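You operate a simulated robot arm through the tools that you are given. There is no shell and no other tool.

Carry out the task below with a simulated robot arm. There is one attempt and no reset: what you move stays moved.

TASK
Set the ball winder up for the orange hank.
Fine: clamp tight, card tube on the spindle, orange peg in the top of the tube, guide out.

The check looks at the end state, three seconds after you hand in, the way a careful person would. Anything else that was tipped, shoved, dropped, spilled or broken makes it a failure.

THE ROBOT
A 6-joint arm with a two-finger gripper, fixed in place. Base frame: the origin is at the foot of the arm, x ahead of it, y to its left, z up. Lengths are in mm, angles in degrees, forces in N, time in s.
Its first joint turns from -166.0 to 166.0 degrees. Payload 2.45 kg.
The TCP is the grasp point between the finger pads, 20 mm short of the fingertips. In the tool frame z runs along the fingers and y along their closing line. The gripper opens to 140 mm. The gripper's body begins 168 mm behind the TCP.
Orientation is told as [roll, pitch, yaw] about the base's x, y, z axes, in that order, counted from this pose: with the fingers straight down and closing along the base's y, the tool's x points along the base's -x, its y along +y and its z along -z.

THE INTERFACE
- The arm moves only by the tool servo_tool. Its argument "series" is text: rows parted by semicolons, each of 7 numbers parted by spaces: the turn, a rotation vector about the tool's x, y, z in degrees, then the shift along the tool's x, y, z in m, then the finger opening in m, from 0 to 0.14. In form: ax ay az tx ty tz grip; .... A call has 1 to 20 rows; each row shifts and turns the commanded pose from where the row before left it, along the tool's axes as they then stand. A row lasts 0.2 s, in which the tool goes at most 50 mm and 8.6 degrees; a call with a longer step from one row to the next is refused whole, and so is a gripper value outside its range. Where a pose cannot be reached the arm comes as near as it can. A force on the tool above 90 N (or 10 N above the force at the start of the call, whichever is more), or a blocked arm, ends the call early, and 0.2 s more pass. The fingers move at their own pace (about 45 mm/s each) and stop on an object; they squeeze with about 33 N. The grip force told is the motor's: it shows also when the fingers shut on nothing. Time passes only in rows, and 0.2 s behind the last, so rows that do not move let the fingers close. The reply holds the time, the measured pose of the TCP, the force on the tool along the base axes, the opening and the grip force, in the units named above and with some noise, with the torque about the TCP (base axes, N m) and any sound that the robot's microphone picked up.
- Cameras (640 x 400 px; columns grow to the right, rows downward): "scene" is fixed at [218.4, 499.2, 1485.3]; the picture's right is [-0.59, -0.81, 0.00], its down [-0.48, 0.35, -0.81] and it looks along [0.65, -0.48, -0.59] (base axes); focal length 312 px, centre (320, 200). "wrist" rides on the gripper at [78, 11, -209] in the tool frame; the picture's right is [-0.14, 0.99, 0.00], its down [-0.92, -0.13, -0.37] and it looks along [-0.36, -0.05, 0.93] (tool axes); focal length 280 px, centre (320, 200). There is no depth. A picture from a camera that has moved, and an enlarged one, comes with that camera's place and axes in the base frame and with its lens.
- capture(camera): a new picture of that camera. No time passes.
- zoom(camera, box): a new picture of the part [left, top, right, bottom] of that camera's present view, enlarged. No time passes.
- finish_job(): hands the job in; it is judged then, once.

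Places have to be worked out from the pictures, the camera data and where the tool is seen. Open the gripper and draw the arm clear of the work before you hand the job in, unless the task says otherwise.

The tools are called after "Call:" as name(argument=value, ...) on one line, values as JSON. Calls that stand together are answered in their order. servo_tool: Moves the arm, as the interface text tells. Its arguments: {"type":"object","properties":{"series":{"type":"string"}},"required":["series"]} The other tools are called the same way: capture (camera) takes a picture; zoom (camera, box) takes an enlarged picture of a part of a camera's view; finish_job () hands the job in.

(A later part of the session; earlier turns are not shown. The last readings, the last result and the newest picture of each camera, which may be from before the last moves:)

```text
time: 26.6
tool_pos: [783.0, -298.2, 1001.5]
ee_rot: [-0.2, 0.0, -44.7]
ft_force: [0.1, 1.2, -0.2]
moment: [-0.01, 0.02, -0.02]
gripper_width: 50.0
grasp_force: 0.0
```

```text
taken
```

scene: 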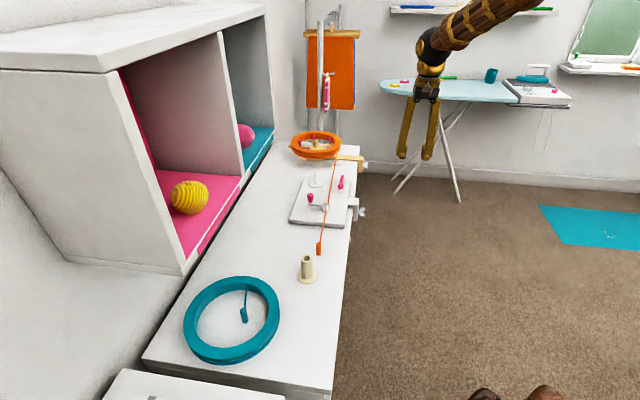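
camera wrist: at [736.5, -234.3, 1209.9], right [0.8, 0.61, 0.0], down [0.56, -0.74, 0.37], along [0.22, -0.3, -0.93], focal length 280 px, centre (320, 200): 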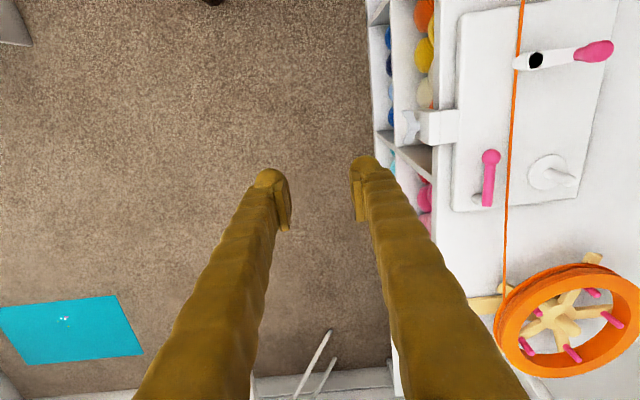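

This view is aligned with the table. I zoom in on the guide, the spindle and the plate.

Call:
zoom(camera="wrist", box=[400, 90, 640, 240])

Call:
zoom(camera="scene", box=[320, 168, 360, 193])

```text
2.67 times, centred on (520, 165) of wrist
camera zoom: at [736.5, -234.3, 1209.9], right [0.8, 0.61, 0.0], down [0.56, -0.74, 0.37], along [0.22, -0.3, -0.93], focal length 748 px, centre (-213, 293)
```

zoom: 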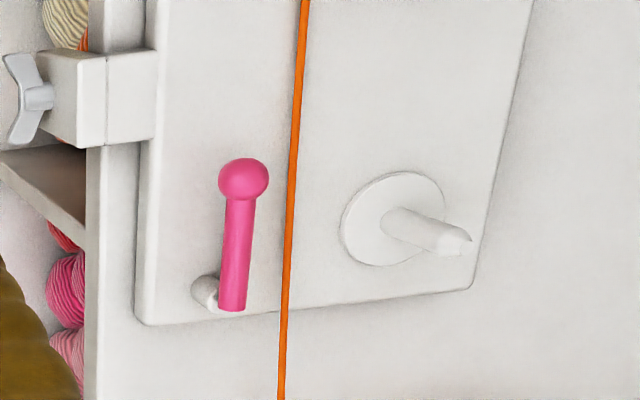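

```text
16.00 times, centred on (340, 180) of scene
camera zoom: at [218.4, 499.2, 1485.3], right [-0.59, -0.81, 0.0], down [-0.48, 0.35, -0.81], along [0.65, -0.48, -0.59], focal length 4985 px, centre (0, 512)
```

zoom: 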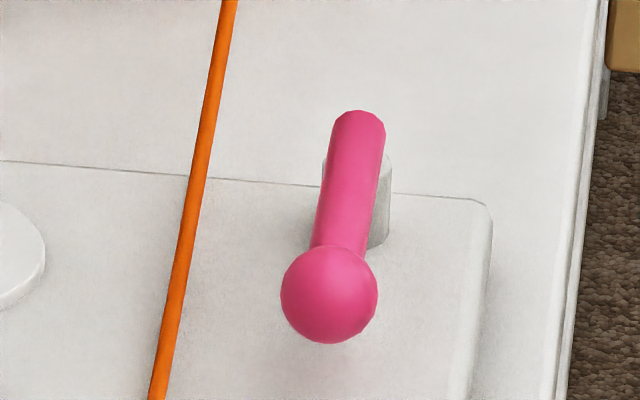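

The guide arm sits on a post (u≈881, v≈585 in table axes) with its ball end at u≈809 and arm height z≈811; the yarn runs about 40 mm further in. I tilt the tool 30° and move above the middle of the guide arm.

Call:
servo_tool(series="0 -7.5 0 0 0 0 0.05; 0 -7.5 0 0 0 0 0.05; 0 -7.5 0 0 0 0 0.05; 0 -7.5 0 0 0 0 0.05; 0 0 0 -0.00244 0.04 0.0209 0.04; 0 0 0 -0.00244 0.04 0.0209 0.04; 0 0 0 -0.00244 0.04 0.0209 0.04; 0 0 0 -0.00244 0.04 0.0209 0.04; 0 0 0 -0.00244 0.04 0.0209 0.04; 0 0 0 -0.00244 0.04 0.0209 0.04")

Call:
capture(camera="wrist")

Call:
zoom(camera="scene", box=[270, 120, 390, 195])

```text
time: 28.8
tool_pos: [1007.4, -179.3, 899.5]
ee_rot: [-0.1, -30.0, -44.6]
ft_force: [0.3, -0.7, 0.1]
moment: [0.02, 0.02, 0.0]
gripper_width: 40.0
grasp_force: 0.0
```

```text
taken
camera wrist: at [892.1, -49.7, 1042.1], right [0.78, 0.62, 0.07], down [0.35, -0.52, 0.78], along [0.52, -0.59, -0.62], focal length 280 px, centre (320, 200)
```

wrist: 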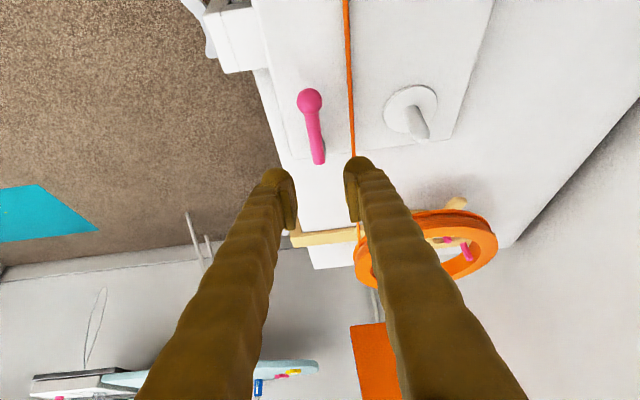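

```text
5.33 times, centred on (330, 158) of scene
camera zoom: at [218.4, 499.2, 1485.3], right [-0.59, -0.81, 0.0], down [-0.48, 0.35, -0.81], along [0.65, -0.48, -0.59], focal length 1662 px, centre (267, 427)
```

zoom: 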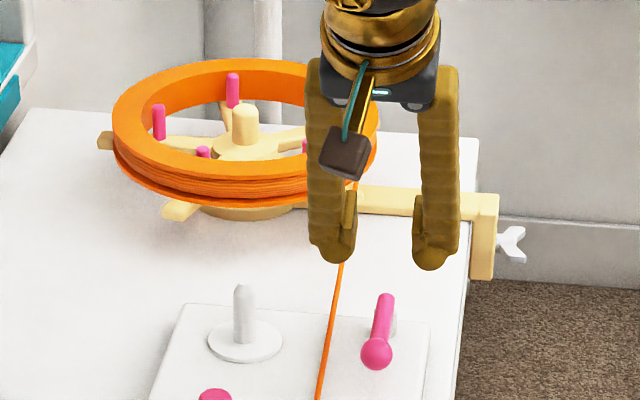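

Over the guide now. I zoom in to fix the arm's position relative to the fingers.

Call:
zoom(camera="wrist", box=[240, 60, 480, 210])

```text
2.67 times, centred on (360, 135) of wrist
camera zoom: at [892.1, -49.7, 1042.1], right [0.78, 0.62, 0.07], down [0.35, -0.52, 0.78], along [0.52, -0.59, -0.62], focal length 748 px, centre (213, 373)
```

zoom: 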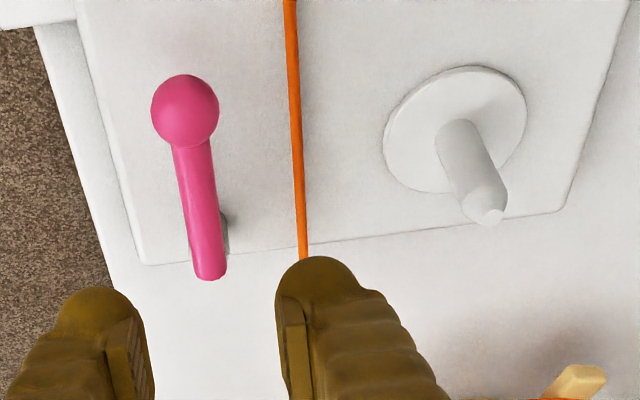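

The arm lies at v≈586, u 810–885; the tool is centred over it at u≈839. I lower the open fingers so they straddle the arm, stopping well above the plate.

Call:
servo_tool(series="0 0 0 0.01 0 0.0173 0.032; 0 0 0 0.01 0 0.0173 0.032; 0 0 0 0.01 0 0.0173 0.032; 0 0 0 0.006 0 0.0104 0.032; 0 0 0 0 0 0 0.032")

Call:
capture(camera="wrist")

Call:
zoom(camera="scene", box=[300, 150, 380, 200])

```text
time: 30.0
tool_pos: [1006.1, -181.0, 827.3]
ee_rot: [-0.1, -30.0, -44.7]
ft_force: [-0.6, -0.4, 0.4]
moment: [0.01, 0.01, -0.01]
gripper_width: 32.1
grasp_force: 0.0
```

```text
taken
camera wrist: at [891.4, -50.9, 968.8], right [0.78, 0.62, 0.07], down [0.35, -0.52, 0.78], along [0.52, -0.59, -0.62], focal length 280 px, centre (320, 200)
```

wrist: 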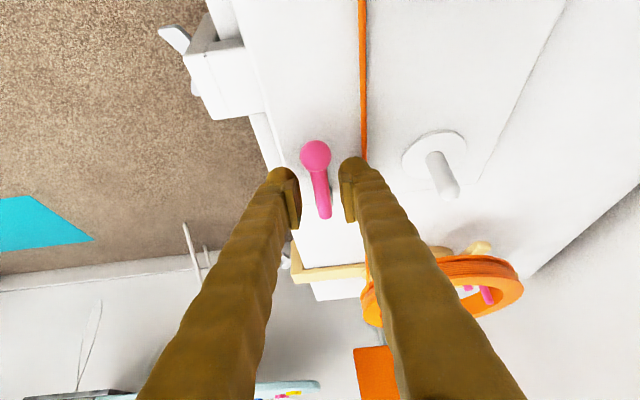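

```text
8.00 times, centred on (340, 175) of scene
camera zoom: at [218.4, 499.2, 1485.3], right [-0.59, -0.81, 0.0], down [-0.48, 0.35, -0.81], along [0.65, -0.48, -0.59], focal length 2493 px, centre (160, 400)
```

zoom: 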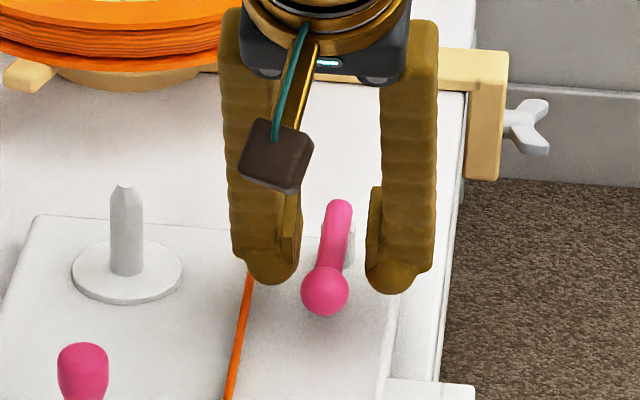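

The fingers straddle the guide arm. I lower 4 mm more, narrow the gap, and start swinging the arm outward (toward the table's front) along its arc, 30° first.

Call:
servo_tool(series="0 0 0 0.002 0 0.0035 0.026; 0 0 0 0 -0.004 0 0.024; -4 0 -6.93 -0.0004 -0.006 0.0002 0.024; -4 0 -6.93 -0.0004 -0.006 0.0002 0.024; -4 0 -6.93 -0.0004 -0.006 0.0002 0.024")

Call:
capture(camera="wrist")

Call:
zoom(camera="scene", box=[300, 150, 380, 200])

```text
time: 31.2
tool_pos: [993.5, -197.5, 824.2]
ee_rot: [-0.1, -29.9, -20.7]
ft_force: [0.4, 0.3, -0.2]
moment: [0.02, 0.0, 0.01]
gripper_width: 23.6
grasp_force: 0.0
```

```text
taken
camera wrist: at [836.2, -126.7, 966.1], right [0.46, 0.88, 0.07], down [0.53, -0.34, 0.78], along [0.71, -0.32, -0.62], focal length 280 px, centre (320, 200)
```

wrist: 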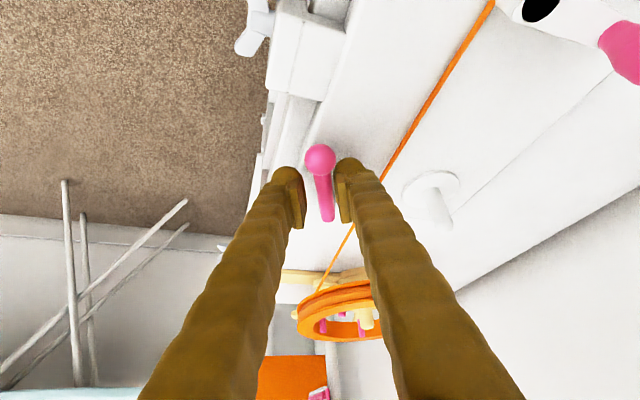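

```text
8.00 times, centred on (340, 175) of scene
camera zoom: at [218.4, 499.2, 1485.3], right [-0.59, -0.81, 0.0], down [-0.48, 0.35, -0.81], along [0.65, -0.48, -0.59], focal length 2493 px, centre (160, 400)
```

zoom: 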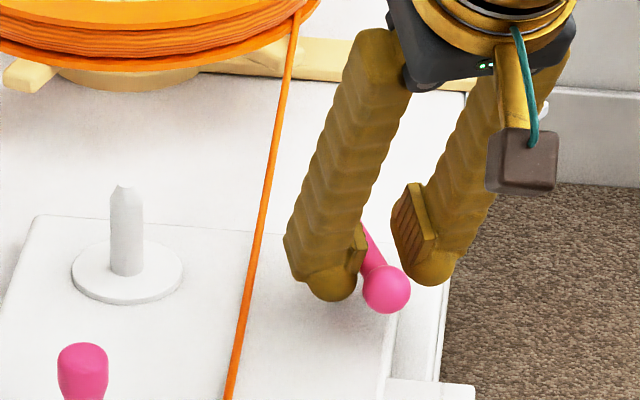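

The guide swings outward freely with no force. I continue along the arc.

Call:
servo_tool(series="-4 0 -6.93 -0.0004 -0.006 0.0002 0.024; -4 0 -6.93 -0.0004 -0.006 0.0002 0.024; -4 0 -6.93 -0.0004 -0.006 0.0002 0.024; -4 0 -6.93 -0.0004 -0.006 0.0002 0.024; -4 0 -6.93 -0.0004 -0.006 0.0002 0.024; -4 0 -6.93 -0.0004 -0.006 0.0002 0.024")

Call:
capture(camera="wrist")

Call:
zoom(camera="scene", box=[300, 150, 380, 200])

```text
time: 32.6
tool_pos: [996.0, -233.0, 822.7]
ee_rot: [0.0, -29.8, 27.3]
ft_force: [0.5, -0.4, 0.4]
moment: [-0.01, 0.0, 0.01]
gripper_width: 23.6
grasp_force: 0.1
```

```text
taken
camera wrist: at [837.1, -303.0, 966.0], right [-0.35, 0.93, 0.07], down [0.6, 0.17, 0.78], along [0.72, 0.31, -0.62], focal length 280 px, centre (320, 200)
```

wrist: 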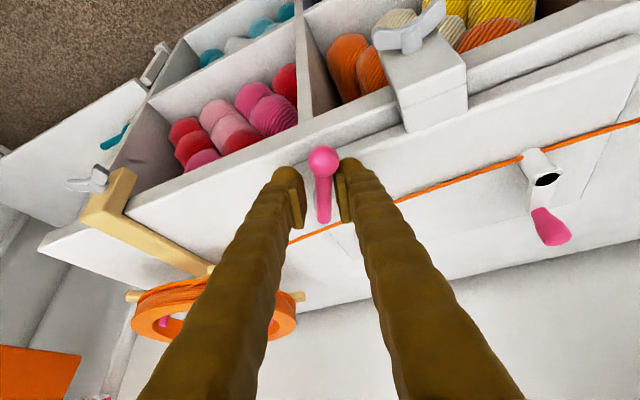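

```text
8.00 times, centred on (340, 175) of scene
camera zoom: at [218.4, 499.2, 1485.3], right [-0.59, -0.81, 0.0], down [-0.48, 0.35, -0.81], along [0.65, -0.48, -0.59], focal length 2493 px, centre (160, 400)
```

zoom: 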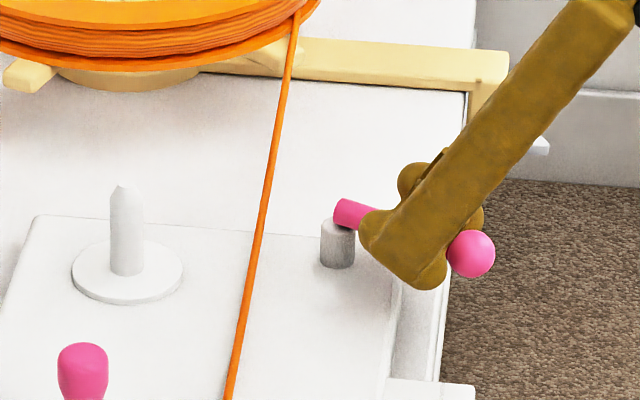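

The guide is at about 72°, now over the front edge. I continue in small steps and watch for a stop.

Call:
servo_tool(series="-4 0 -6.93 -0.0004 -0.006 0.0002 0.024; -4 0 -6.93 -0.0004 -0.006 0.0002 0.024; -2 0 -3.46 -0.0001 -0.003 0.0001 0.024; 0 0 0 0 0 0 0.024")

Call:
zoom(camera="wrist", box=[240, 120, 400, 220])

Call:
zoom(camera="scene", box=[300, 150, 380, 200])

```text
time: 33.6
tool_pos: [1004.2, -245.7, 823.0]
ee_rot: [0.1, -30.0, 47.3]
ft_force: [-0.1, 0.3, -0.2]
moment: [0.03, 0.02, 0.02]
gripper_width: 24.1
grasp_force: 0.5
```

```text
4.00 times, centred on (320, 170) of wrist
camera zoom: at [879.2, -363.8, 965.7], right [-0.65, 0.76, 0.07], down [0.51, 0.36, 0.78], along [0.57, 0.54, -0.62], focal length 1122 px, centre (320, 320)
```

zoom: 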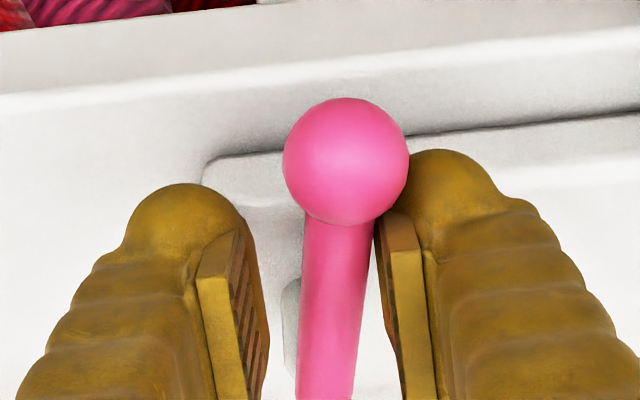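

```text
8.00 times, centred on (340, 175) of scene
camera zoom: at [218.4, 499.2, 1485.3], right [-0.59, -0.81, 0.0], down [-0.48, 0.35, -0.81], along [0.65, -0.48, -0.59], focal length 2493 px, centre (160, 400)
```

zoom: 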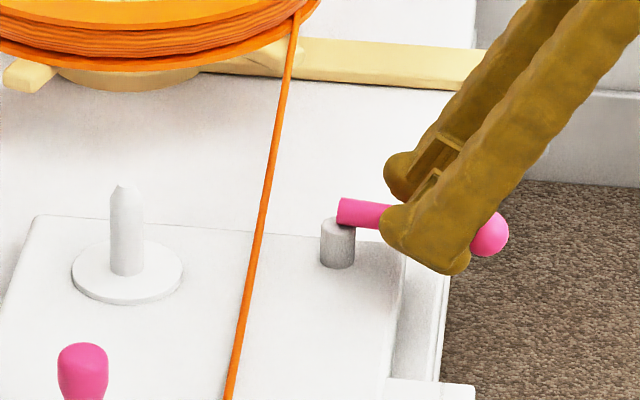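

The guide is about 92°, pointing straight out over the edge. I probe a little further to see if there is a stop.

Call:
servo_tool(series="-3 0 -5.2 -0.0003 -0.0045 0.0001 0.024; -3 0 -5.2 -0.0003 -0.0045 0.0001 0.024; 0 0 0 0 0 0 0.024")

Call:
zoom(camera="scene", box=[300, 150, 380, 200])

Call:
zoom(camera="wrist", box=[240, 120, 400, 220])

```text
time: 34.4
tool_pos: [1011.0, -250.1, 821.8]
ee_rot: [0.1, -29.9, 59.3]
ft_force: [-5.7, 10.4, 0.2]
moment: [0.13, 0.05, -0.23]
gripper_width: 30.1
grasp_force: 4.5
```

```text
8.00 times, centred on (340, 175) of scene
camera zoom: at [218.4, 499.2, 1485.3], right [-0.59, -0.81, 0.0], down [-0.48, 0.35, -0.81], along [0.65, -0.48, -0.59], focal length 2493 px, centre (160, 400)
```

zoom: 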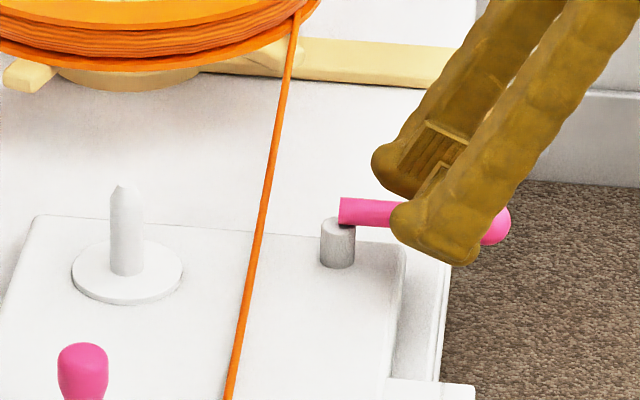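

```text
4.00 times, centred on (320, 170) of wrist
camera zoom: at [914.4, -392.6, 965.8], right [-0.79, 0.61, 0.07], down [0.42, 0.46, 0.78], along [0.44, 0.65, -0.62], focal length 1122 px, centre (320, 320)
```

zoom: 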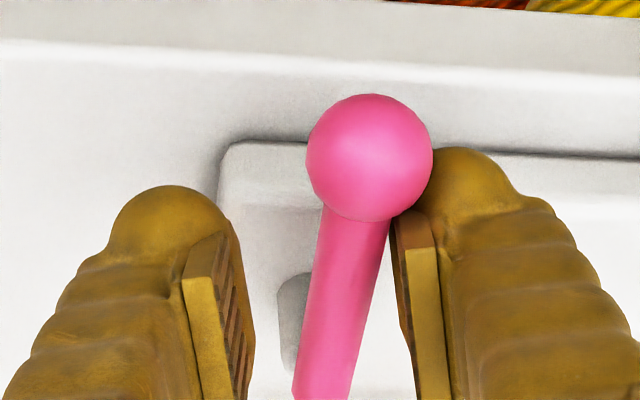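

A stop was felt (about 12 N, guide unmoved past about 93°), so the guide is fully out. I open the fingers and lift straight up off it.

Call:
servo_tool(series="0 0 0 0 0.003 0 0.05; 0 0 0 0 0 0 0.05; 0 0 0 -0.01 0 -0.0173 0.05; 0 0 0 -0.02 0 -0.0346 0.05; 0 0 0 -0.02 0 -0.0346 0.05; 0 0 0 -0.02 0 -0.0346 0.05")

Call:
capture(camera="wrist")

Call:
zoom(camera="scene", box=[290, 150, 386, 210])

```text
time: 35.8
tool_pos: [1010.0, -248.4, 963.1]
ee_rot: [0.1, -29.9, 59.2]
ft_force: [0.9, -0.4, 0.2]
moment: [0.01, -0.01, 0.01]
gripper_width: 50.0
grasp_force: 0.1
```

```text
taken
camera wrist: at [912.7, -391.5, 1104.8], right [-0.79, 0.61, 0.07], down [0.43, 0.46, 0.78], along [0.44, 0.64, -0.62], focal length 280 px, centre (320, 200)
```

wrist: 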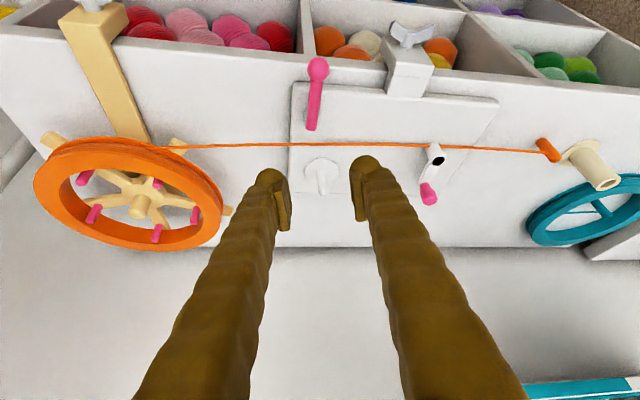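

```text
6.67 times, centred on (338, 180) of scene
camera zoom: at [218.4, 499.2, 1485.3], right [-0.59, -0.81, 0.0], down [-0.48, 0.35, -0.81], along [0.65, -0.48, -0.59], focal length 2077 px, centre (200, 333)
```

zoom: 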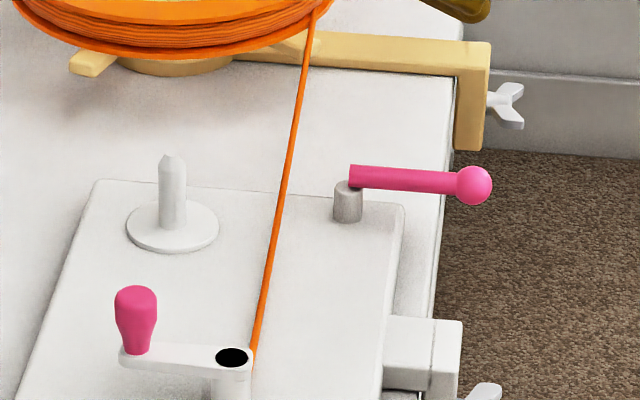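

The guide stays straight out. I zoom on the spindle from this viewpoint to measure it.

Call:
zoom(camera="wrist", box=[272, 145, 368, 205])

Call:
zoom(camera="wrist", box=[520, 120, 640, 195])

```text
6.67 times, centred on (320, 175) of wrist
camera zoom: at [912.7, -391.5, 1104.8], right [-0.79, 0.61, 0.07], down [0.43, 0.46, 0.78], along [0.44, 0.64, -0.62], focal length 1869 px, centre (320, 367)
```

zoom: 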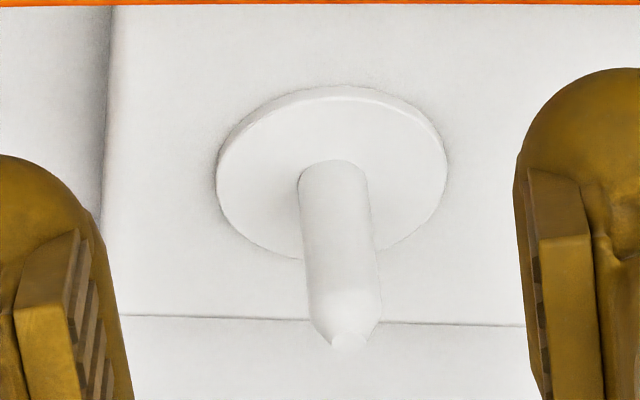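

```text
5.33 times, centred on (580, 158) of wrist
camera zoom: at [912.7, -391.5, 1104.8], right [-0.79, 0.61, 0.07], down [0.43, 0.46, 0.78], along [0.44, 0.64, -0.62], focal length 1495 px, centre (-1067, 427)
```

zoom: 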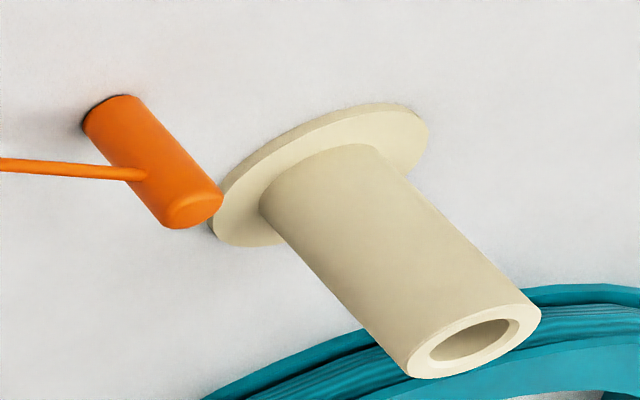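

I have three views of the spindle giving roughly (1091,-117), tip z≈835. I now swing the tool to yaw 0 with 40° tilt, the pose I plan to use for the tube, and hover near the spindle to measure it better and check reach.

Call:
servo_tool(series="4 0 6.93 0 0 0 0.06; 4 0 6.93 0 0 0 0.06; 4 0 6.93 0 0 0 0.06; 4 0 6.93 0 0 0 0.06; 4 0 6.93 0 0 0 0.06; 4 0 6.93 0 0 0 0.06; 4 0 6.93 0 0 0 0.06; 1.6 0 2.77 0 0 0 0.06; 0 -5 0 0 0 0 0.06; 0 -5 0 0 0 0 0.06")

Call:
capture(camera="wrist")

```text
time: 38.0
tool_pos: [1008.9, -247.5, 964.4]
ee_rot: [-0.1, -39.9, 0.1]
ft_force: [1.2, 0.5, -0.1]
moment: [0.01, -0.01, 0.03]
gripper_width: 60.1
grasp_force: 0.0
```

```text
taken
camera wrist: at [815.2, -237.4, 1073.9], right [0.11, 0.99, 0.09], down [0.47, -0.13, 0.87], along [0.88, -0.05, -0.48], focal length 280 px, centre (320, 200)
```

wrist: 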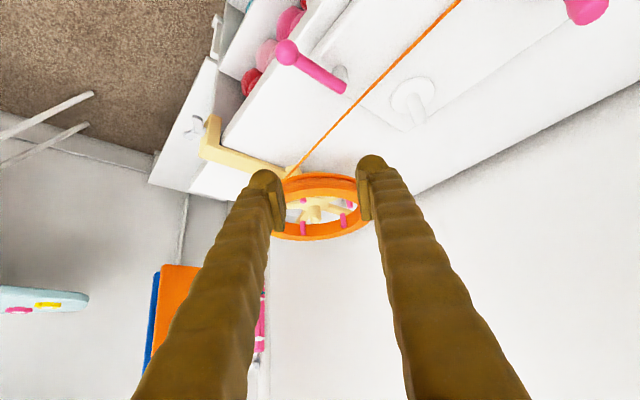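

Pose holds. I move to hover above the spindle.

Call:
servo_tool(series="0 0 0 -0.0065 0.0324 0.0199 0.06; 0 0 0 -0.0065 0.0324 0.0199 0.06; 0 0 0 -0.0065 0.0324 0.0199 0.06; 0 0 0 -0.0065 0.0324 0.0199 0.06; 0 0 0 0 0 0 0.06")

Call:
capture(camera="wrist")

Call:
zoom(camera="wrist", box=[240, 90, 400, 190])

Call:
zoom(camera="scene", box=[280, 120, 376, 180])

```text
time: 39.2
tool_pos: [1081.4, -118.1, 917.6]
ee_rot: [-0.1, -39.9, 0.1]
ft_force: [0.2, 0.3, 0.2]
moment: [0.01, -0.03, 0.02]
gripper_width: 60.0
grasp_force: 0.1
```

```text
taken
camera wrist: at [887.5, -106.5, 1028.2], right [0.1, 0.99, 0.09], down [0.47, -0.13, 0.87], along [0.88, -0.05, -0.48], focal length 280 px, centre (320, 200)
```

wrist: 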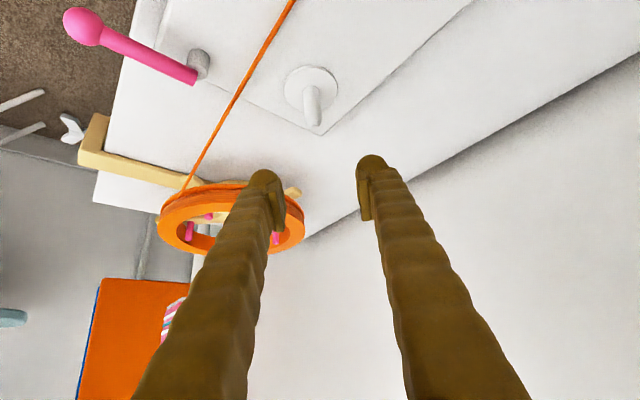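

```text
4.00 times, centred on (320, 140) of wrist
camera zoom: at [887.5, -106.5, 1028.2], right [0.1, 0.99, 0.09], down [0.47, -0.13, 0.87], along [0.88, -0.05, -0.48], focal length 1122 px, centre (320, 440)
```

zoom: 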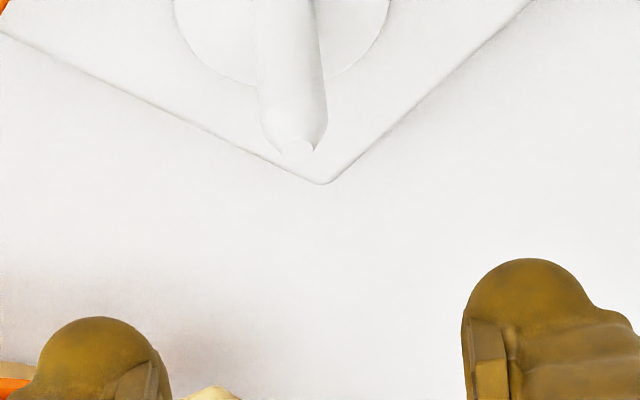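

```text
6.67 times, centred on (328, 150) of scene
camera zoom: at [218.4, 499.2, 1485.3], right [-0.59, -0.81, 0.0], down [-0.48, 0.35, -0.81], along [0.65, -0.48, -0.59], focal length 2077 px, centre (267, 533)
```

zoom: 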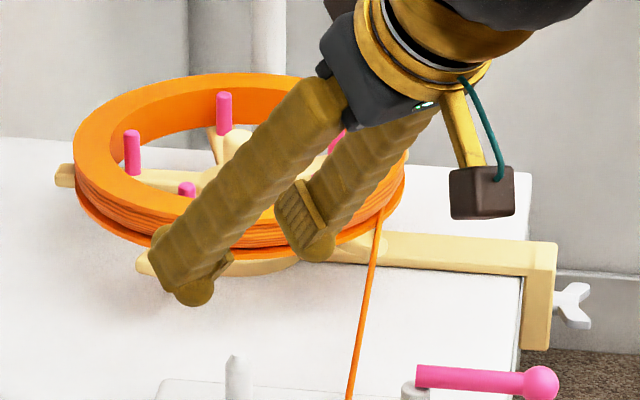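

The pose is reachable, and this view gives the spindle at y≈-116.6. I lower with open fingers straddling the spindle tip (not touching) to calibrate its position against the tool directly.

Call:
servo_tool(series="0 0 0 0.0117 0.0005 0.0195 0.06; 0 0 0 0.0117 0.0005 0.0195 0.06; 0 0 0 0.0117 0.0005 0.0195 0.06; 0 0 0 0 0 0 0.06")

Call:
zoom(camera="wrist", box=[240, 110, 400, 210])

Call:
zoom(camera="scene", box=[280, 150, 360, 200])

```text
time: 40.2
tool_pos: [1090.5, -116.1, 852.5]
ee_rot: [0.0, -39.9, 0.2]
ft_force: [-0.8, -0.7, -0.4]
moment: [-0.06, -0.03, 0.0]
gripper_width: 59.9
grasp_force: 0.0
```

```text
4.00 times, centred on (320, 160) of wrist
camera zoom: at [898.0, -105.5, 962.1], right [0.1, 0.99, 0.09], down [0.47, -0.13, 0.87], along [0.88, -0.05, -0.48], focal length 1122 px, centre (320, 360)
```

zoom: 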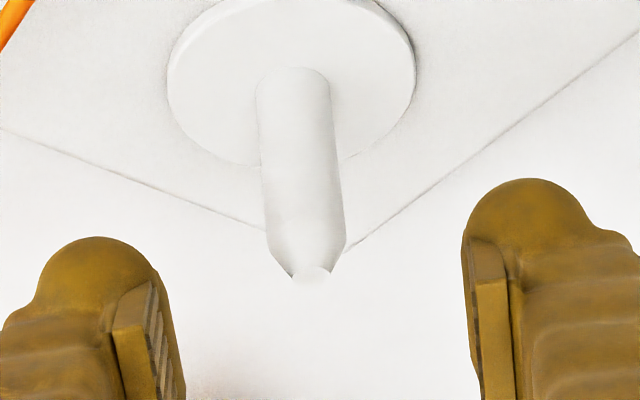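

```text
8.00 times, centred on (320, 175) of scene
camera zoom: at [218.4, 499.2, 1485.3], right [-0.59, -0.81, 0.0], down [-0.48, 0.35, -0.81], along [0.65, -0.48, -0.59], focal length 2493 px, centre (320, 400)
```

zoom: 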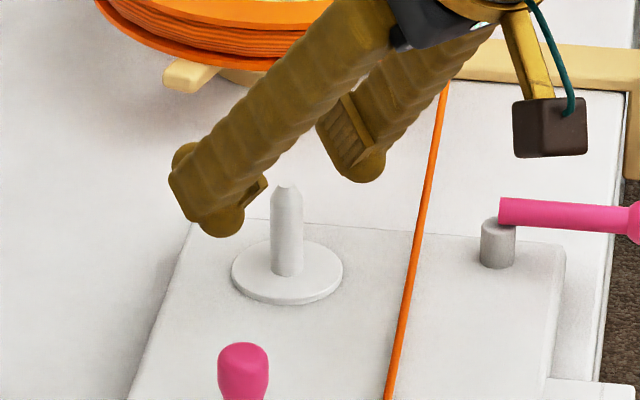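

The tip is almost exactly under the tool: y≈-116.3, tip z≈837, x≈1090 but less certain. I rotate about the vertical through the spindle for a second viewing direction to pin down x.

Call:
servo_tool(series="-5.13 0 -6.14 0 0 0 0.06; -5.13 0 -6.14 0 0 0 0.06; -5.13 0 -6.14 0 0 0 0.06; -5.13 0 -6.14 0 0 0 0.06; -5.13 0 -6.14 0 0 0 0.06; -5.13 0 -6.14 0 0 0 0.06; 0 0 0 0 0 0 0.06")

Call:
zoom(camera="wrist", box=[240, 110, 400, 210])

Call:
zoom(camera="scene", box=[280, 150, 360, 200])

```text
time: 41.8
tool_pos: [1091.1, -118.0, 850.7]
ee_rot: [0.0, -39.8, 48.1]
ft_force: [-0.5, 0.4, 0.0]
moment: [-0.01, 0.02, -0.03]
gripper_width: 60.1
grasp_force: 0.0
```

```text
4.00 times, centred on (320, 160) of wrist
camera zoom: at [953.4, -254.4, 961.7], right [-0.67, 0.74, 0.09], down [0.41, 0.27, 0.87], along [0.62, 0.62, -0.48], focal length 1122 px, centre (320, 360)
```

zoom: 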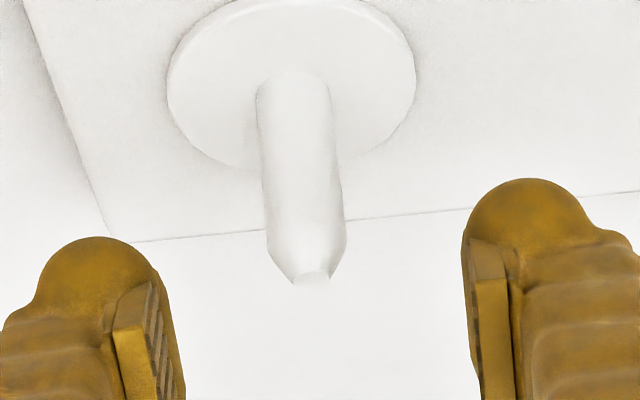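

```text
8.00 times, centred on (320, 175) of scene
camera zoom: at [218.4, 499.2, 1485.3], right [-0.59, -0.81, 0.0], down [-0.48, 0.35, -0.81], along [0.65, -0.48, -0.59], focal length 2493 px, centre (320, 400)
```

zoom: 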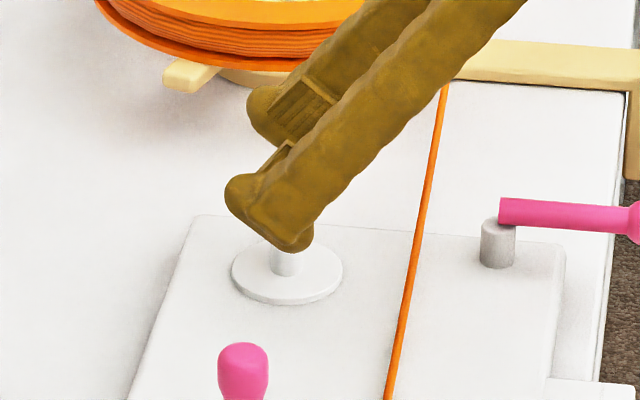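

The spindle appears at the identical image spot at both yaws, so its axis passes through the tool axis to within about a millimetre. I take another reading of this pose to average the noise.

Call:
servo_tool(series="0 0 0 0 0 0 0.06")

Call:
servo_tool(series="0 0 0 0 0 0 0.06")

Call:
servo_tool(series="0 0 0 0 0 0 0.06")

```text
time: 42.2
tool_pos: [1092.0, -117.8, 852.2]
ee_rot: [-0.1, -39.8, 48.0]
ft_force: [-0.1, -1.0, -0.2]
moment: [0.03, -0.03, 0.02]
gripper_width: 60.1
grasp_force: 0.2
```

```text
time: 42.6
tool_pos: [1090.0, -117.9, 851.6]
ee_rot: [-0.2, -39.9, 48.2]
ft_force: [0.2, 0.1, -0.5]
moment: [0.01, 0.0, 0.0]
gripper_width: 60.3
grasp_force: 0.1
```

```text
time: 43.0
tool_pos: [1090.1, -117.0, 851.5]
ee_rot: [-0.1, -39.7, 48.1]
ft_force: [0.2, -0.1, 0.1]
moment: [0.03, 0.02, 0.01]
gripper_width: 60.0
grasp_force: 0.1
```

Averaged tool position over the spindle: (1090.7,-117.4,851.7), tip about z 836.5. I raise, return to yaw 0, and travel over to hover above the card tube.

Call:
servo_tool(series="0 0 0 -0.0256 0 -0.0307 0.06; 0 0 0 -0.0256 0 -0.0307 0.06; 0 0 0 -0.0128 0 -0.01535 0.06; 5.13 0 6.14 0 0 0 0.06; 5.13 0 6.14 0 0 0 0.06; 5.13 0 6.14 0 0 0 0.06; 5.13 0 6.14 0 0 0 0.06; 5.13 0 6.14 0 0 0 0.06; 5.13 0 6.14 0 0 0 0.06; 0 0 0 0 0 0 0.06")

Call:
servo_tool(series="0 0 0 0.03018 0.02879 -0.01979 0.06; 0 0 0 0.03018 0.02879 -0.01979 0.06; 0 0 0 0.03018 0.02879 -0.01979 0.06; 0 0 0 0.03018 0.02879 -0.01979 0.06; 0 0 0 0.03018 0.02879 -0.01979 0.06; 0 0 0 0.03018 0.02879 -0.01979 0.06; 0 0 0 0.03018 0.02879 -0.01979 0.06; 0 0 0 0.03018 0.02879 -0.01979 0.06; 0 0 0 0.03018 0.02879 -0.01979 0.06; 0 0 0 0.03018 0.02879 -0.01979 0.06; 0 0 0 0 0 0 0.06")

Call:
capture(camera="wrist")

Call:
zoom(camera="wrist", box=[240, 90, 400, 190])

Call:
zoom(camera="scene", box=[260, 215, 380, 290])

```text
time: 45.2
tool_pos: [1091.3, -118.5, 952.1]
ee_rot: [-0.2, -39.9, 0.1]
ft_force: [-1.1, -0.5, 0.1]
moment: [0.0, -0.03, 0.02]
gripper_width: 60.0
grasp_force: 0.0
```

```text
time: 47.6
tool_pos: [752.7, 148.7, 912.9]
ee_rot: [-0.1, -39.9, 0.1]
ft_force: [0.3, 0.9, 0.0]
moment: [0.04, 0.02, -0.01]
gripper_width: 60.0
grasp_force: 0.0
out of reach, approached as far as the arm can: row 5, 6
```

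```text
taken
camera wrist: at [558.2, 159.3, 1021.9], right [0.1, 0.99, 0.09], down [0.47, -0.13, 0.87], along [0.88, -0.05, -0.48], focal length 280 px, centre (320, 200)
```

wrist: 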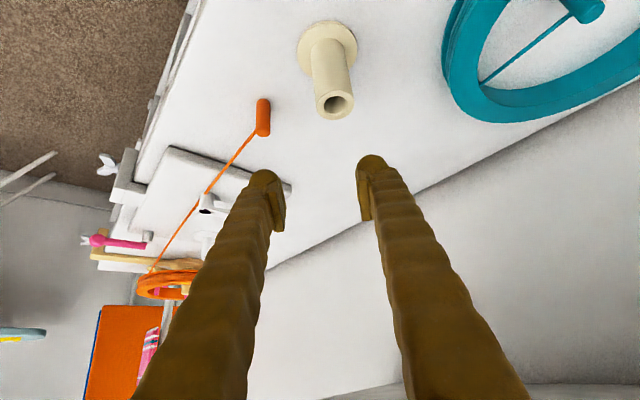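

```text
4.00 times, centred on (320, 140) of wrist
camera zoom: at [558.2, 159.3, 1021.9], right [0.1, 0.99, 0.09], down [0.47, -0.13, 0.87], along [0.88, -0.05, -0.48], focal length 1122 px, centre (320, 440)
```

zoom: 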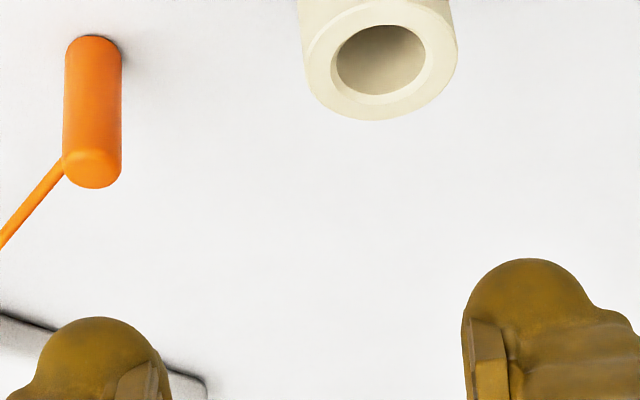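

```text
5.33 times, centred on (320, 252) of scene
camera zoom: at [218.4, 499.2, 1485.3], right [-0.59, -0.81, 0.0], down [-0.48, 0.35, -0.81], along [0.65, -0.48, -0.59], focal length 1662 px, centre (320, -80)
```

zoom: 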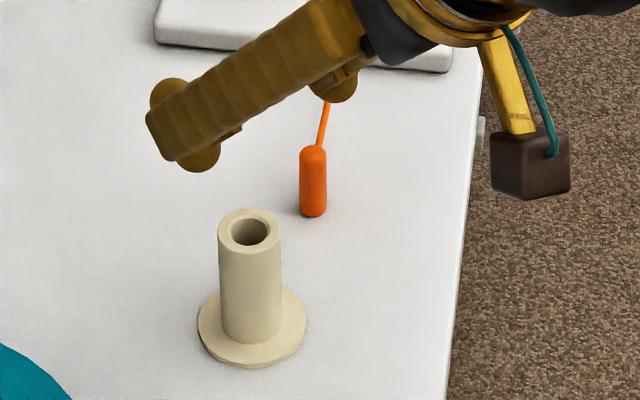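

The tube top is at about (732.6,170.7). Two mid-travel rows were clipped for reach, so I rely on vision here: I shift over and lower to 15 mm above the tube top to compare it with the spindle picture.

Call:
servo_tool(series="0 0 0 0.0154 0.022 -0.0129 0.07; 0 0 0 0.0195 0 0.0234 0.07; 0 0 0 0.0195 0 0.0234 0.07; 0 0 0 0 0 0 0.07")

Call:
zoom(camera="wrist", box=[240, 110, 400, 210])

Call:
zoom(camera="scene", box=[260, 215, 380, 290])

```text
time: 48.6
tool_pos: [734.0, 170.3, 848.6]
ee_rot: [-0.2, -39.9, 0.1]
ft_force: [0.0, -0.3, -0.4]
moment: [0.0, 0.02, -0.02]
gripper_width: 69.9
grasp_force: 0.2
```

```text
4.00 times, centred on (320, 160) of wrist
camera zoom: at [539.4, 180.9, 960.4], right [0.11, 0.99, 0.09], down [0.47, -0.13, 0.87], along [0.88, -0.05, -0.48], focal length 1122 px, centre (320, 360)
```

zoom: 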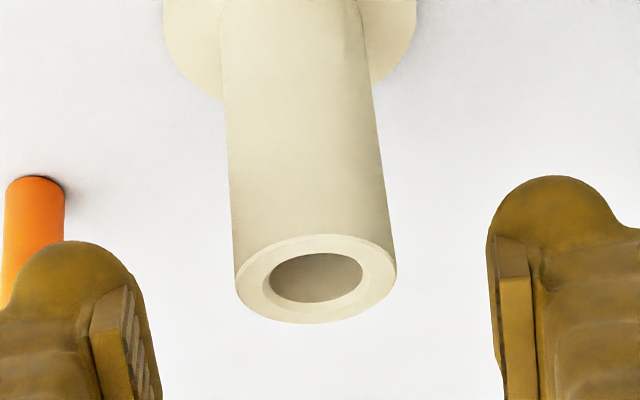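

```text
5.33 times, centred on (320, 252) of scene
camera zoom: at [218.4, 499.2, 1485.3], right [-0.59, -0.81, 0.0], down [-0.48, 0.35, -0.81], along [0.65, -0.48, -0.59], focal length 1662 px, centre (320, -80)
```

zoom: 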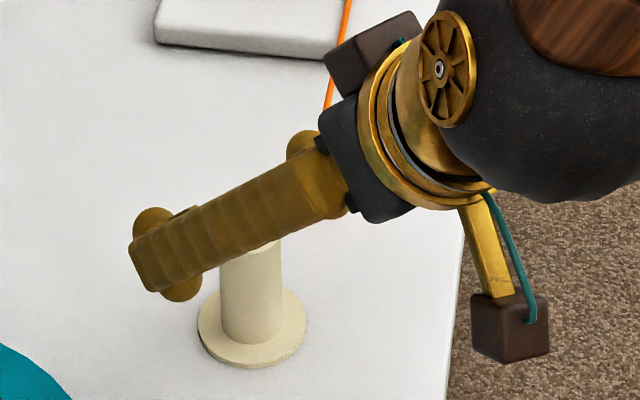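

The rim centre sits on the tool axis to within about 1 mm sideways. I rotate about the vertical again to check the other direction, fingers still clear of the tube.

Call:
servo_tool(series="-5.13 0 -6.14 0 0 0 0.07; -5.13 0 -6.14 0 0 0 0.07; -5.13 0 -6.14 0 0 0 0.07; -5.13 0 -6.14 0 0 0 0.07; -5.13 0 -6.14 0 0 0 0.07; -5.13 0 -6.14 0 0 0 0.07; 0 0 0 0 0 0 0.07")

Call:
zoom(camera="wrist", box=[240, 110, 400, 210])

Call:
capture(camera="scene")

```text
time: 50.2
tool_pos: [734.0, 170.5, 850.6]
ee_rot: [-0.1, -39.9, 8.1]
ft_force: [-1.0, 0.1, 0.6]
moment: [-0.01, 0.03, 0.02]
gripper_width: 70.0
grasp_force: 0.1
out of reach, approached as far as the arm can: row 2, 3, 4, 5, 6
```

```text
4.00 times, centred on (320, 160) of wrist
camera zoom: at [540.3, 154.0, 960.2], right [-0.03, 1.0, 0.09], down [0.48, -0.06, 0.87], along [0.87, 0.07, -0.48], focal length 1122 px, centre (320, 360)
```

zoom: 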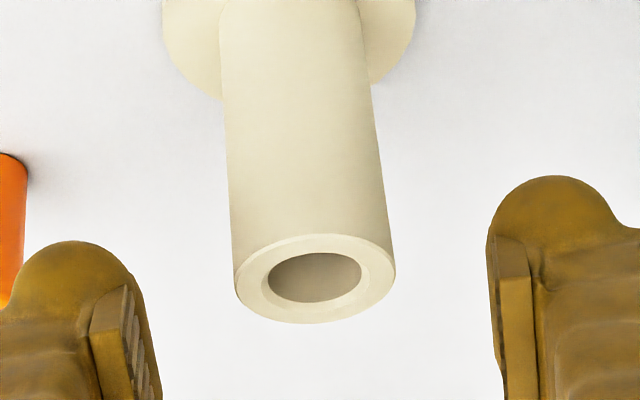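

```text
taken
```

scene: 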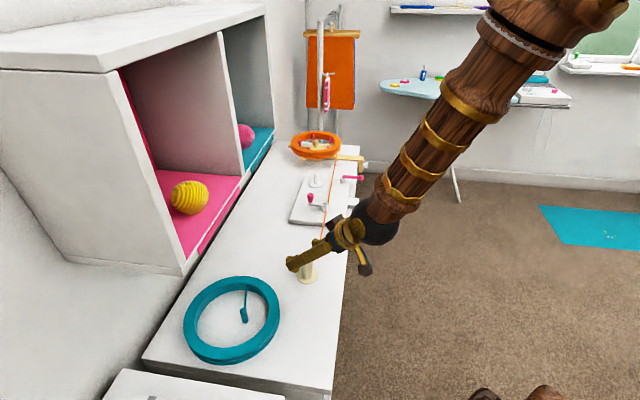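

Positive yaw is limited at this spot (stopped at 8°). I rotate the other way for the check.

Call:
servo_tool(series="5.13 0 6.14 0 0 0 0.07; 5.13 0 6.14 0 0 0 0.07; 5.13 0 6.14 0 0 0 0.07; 5.13 0 6.14 0 0 0 0.07; 5.13 0 6.14 0 0 0 0.07; 5.13 0 6.14 0 0 0 0.07; 0 0 0 0 0 0 0.07")

Call:
zoom(camera="wrist", box=[240, 110, 400, 210])

Call:
capture(camera="scene")

```text
time: 51.8
tool_pos: [734.8, 171.0, 850.0]
ee_rot: [-0.1, -39.9, -39.9]
ft_force: [-1.2, -0.5, -0.2]
moment: [0.03, 0.02, 0.0]
gripper_width: 69.8
grasp_force: 0.1
```

```text
4.00 times, centred on (320, 160) of wrist
camera zoom: at [592.9, 304.1, 959.8], right [0.72, 0.69, 0.09], down [0.28, -0.4, 0.87], along [0.64, -0.6, -0.48], focal length 1122 px, centre (320, 360)
```

zoom: 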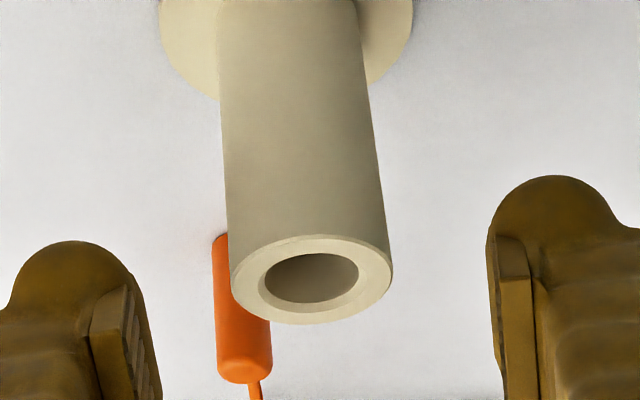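

```text
taken
```

scene: 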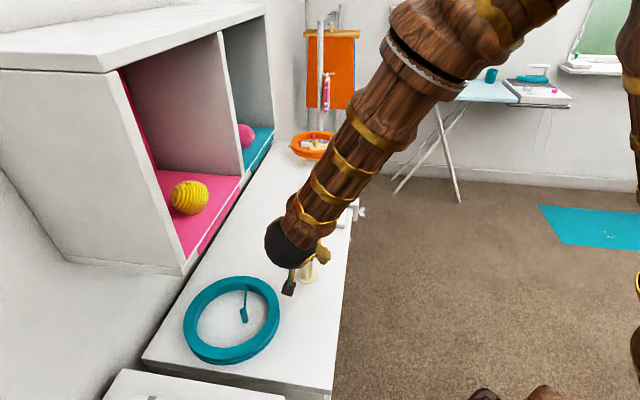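

At yaw -40 the rim is dead centre; combining views, the tube is about 1.3 mm behind the tool axis with its top 15 mm below the TCP. I keep this yaw (it avoids the wrist limit), correct the offset, lower 44 mm around the tube and grip.

Call:
servo_tool(series="0 0 0 0.001 0 -0.0008 0.06; 0 0 0 0.0094 0 0.0112 0.06; 0 0 0 0.0094 0 0.0112 0.06; 0 0 0 0.0094 0 0.0112 0.06; 0 0 0 0 0 0 0.06")

Call:
zoom(camera="wrist", box=[240, 110, 400, 210])

Call:
zoom(camera="scene", box=[260, 215, 380, 290])

```text
time: 53.0
tool_pos: [734.8, 172.4, 806.3]
ee_rot: [0.0, -39.9, -39.9]
ft_force: [0.6, -0.4, -0.1]
moment: [0.0, 0.01, 0.01]
gripper_width: 60.0
grasp_force: 0.0
```

```text
4.00 times, centred on (320, 160) of wrist
camera zoom: at [592.3, 304.6, 916.5], right [0.72, 0.69, 0.09], down [0.28, -0.4, 0.87], along [0.64, -0.6, -0.48], focal length 1122 px, centre (320, 360)
```

zoom: 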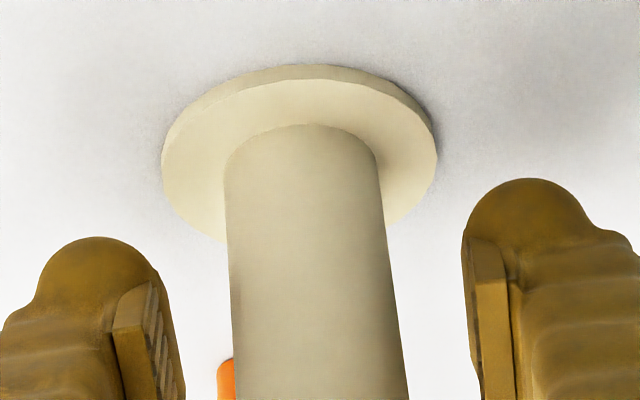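

```text
5.33 times, centred on (320, 252) of scene
camera zoom: at [218.4, 499.2, 1485.3], right [-0.59, -0.81, 0.0], down [-0.48, 0.35, -0.81], along [0.65, -0.48, -0.59], focal length 1662 px, centre (320, -80)
```

zoom: 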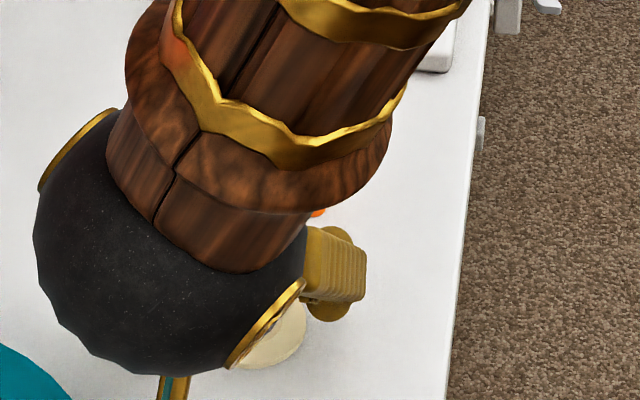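

The tube sits between the fingers, flange well below the tips. I close on it.

Call:
servo_tool(series="0 0 0 0 0 0 0.0; 0 0 0 0 0 0 0.0; 0 0 0 0 0 0 0.0; 0 0 0 0 0 0 0.0")

Call:
zoom(camera="wrist", box=[240, 110, 400, 210])

```text
time: 54.0
tool_pos: [734.5, 170.3, 806.4]
ee_rot: [-0.1, -39.9, -39.9]
ft_force: [0.4, -0.4, -0.4]
moment: [-0.01, 0.02, 0.0]
gripper_width: 32.1
grasp_force: 33.4
```

```text
4.00 times, centred on (320, 160) of wrist
camera zoom: at [592.3, 304.6, 916.6], right [0.72, 0.69, 0.09], down [0.28, -0.4, 0.87], along [0.64, -0.6, -0.48], focal length 1122 px, centre (320, 360)
```

zoom: 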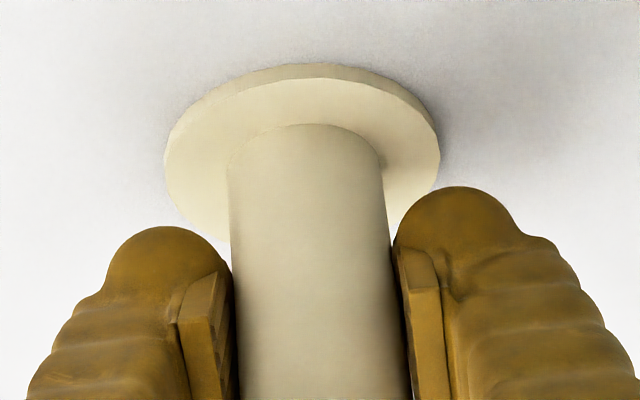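

Tube gripped at 32.1 mm. I lift it straight up.

Call:
servo_tool(series="0 0 0 -0.0064 0 -0.0077 0; 0 0 0 -0.0128 0 -0.01535 0; 0 0 0 -0.0256 0 -0.0307 0; 0 0 0 -0.0256 0 -0.0307 0; 0 0 0 -0.0256 0 -0.0307 0; 0 0 0 0 0 0 0")

Call:
capture(camera="wrist")

Call:
capture(camera="scene")

```text
time: 55.4
tool_pos: [733.5, 169.8, 956.6]
ee_rot: [-0.1, -39.9, -39.9]
ft_force: [0.1, 0.4, -0.4]
moment: [0.02, 0.02, -0.01]
gripper_width: 32.0
grasp_force: 32.8
```

```text
taken
camera wrist: at [592.1, 304.1, 1065.6], right [0.72, 0.69, 0.09], down [0.28, -0.4, 0.87], along [0.64, -0.6, -0.48], focal length 280 px, centre (320, 200)
```

wrist: 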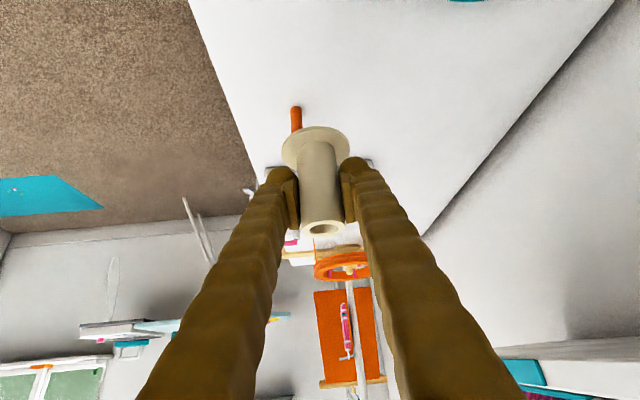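

```text
taken
```

scene: 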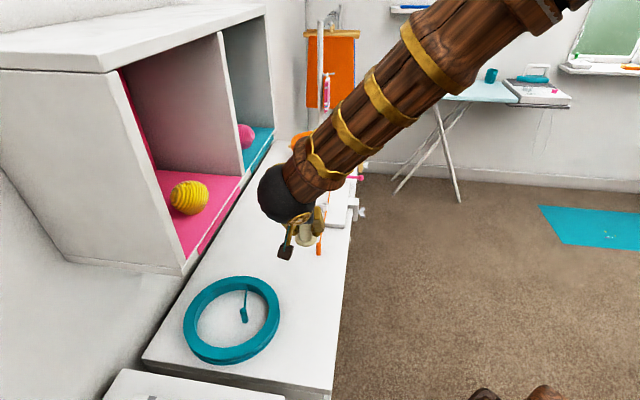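

The tube is held cleanly, upright. I carry it level at this height toward the spindle.

Call:
servo_tool(series="0 0 0 -0.016 0.0003 0.0134 0; 0 0 0 -0.03199 0.00069 0.02675 0; 0 0 0 -0.03199 0.00069 0.02675 0; 0 0 0 -0.03199 0.00069 0.02675 0; 0 0 0 -0.03199 0.00069 0.02675 0; 0 0 0 -0.03199 0.00069 0.02675 0; 0 0 0 0 0 0 0")

Call:
capture(camera="wrist")

```text
time: 57.0
tool_pos: [911.8, 27.1, 955.9]
ee_rot: [-0.1, -39.9, -39.9]
ft_force: [-0.5, -0.4, 0.9]
moment: [0.02, -0.04, -0.03]
gripper_width: 31.6
grasp_force: 33.4
```

```text
taken
camera wrist: at [770.1, 159.9, 1066.7], right [0.72, 0.69, 0.09], down [0.28, -0.4, 0.87], along [0.64, -0.6, -0.48], focal length 280 px, centre (320, 200)
```

wrist: 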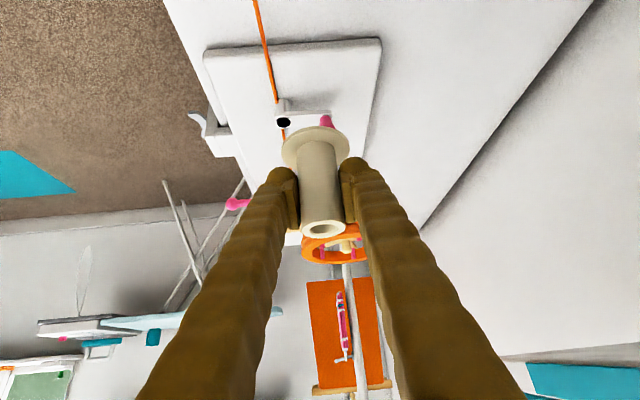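

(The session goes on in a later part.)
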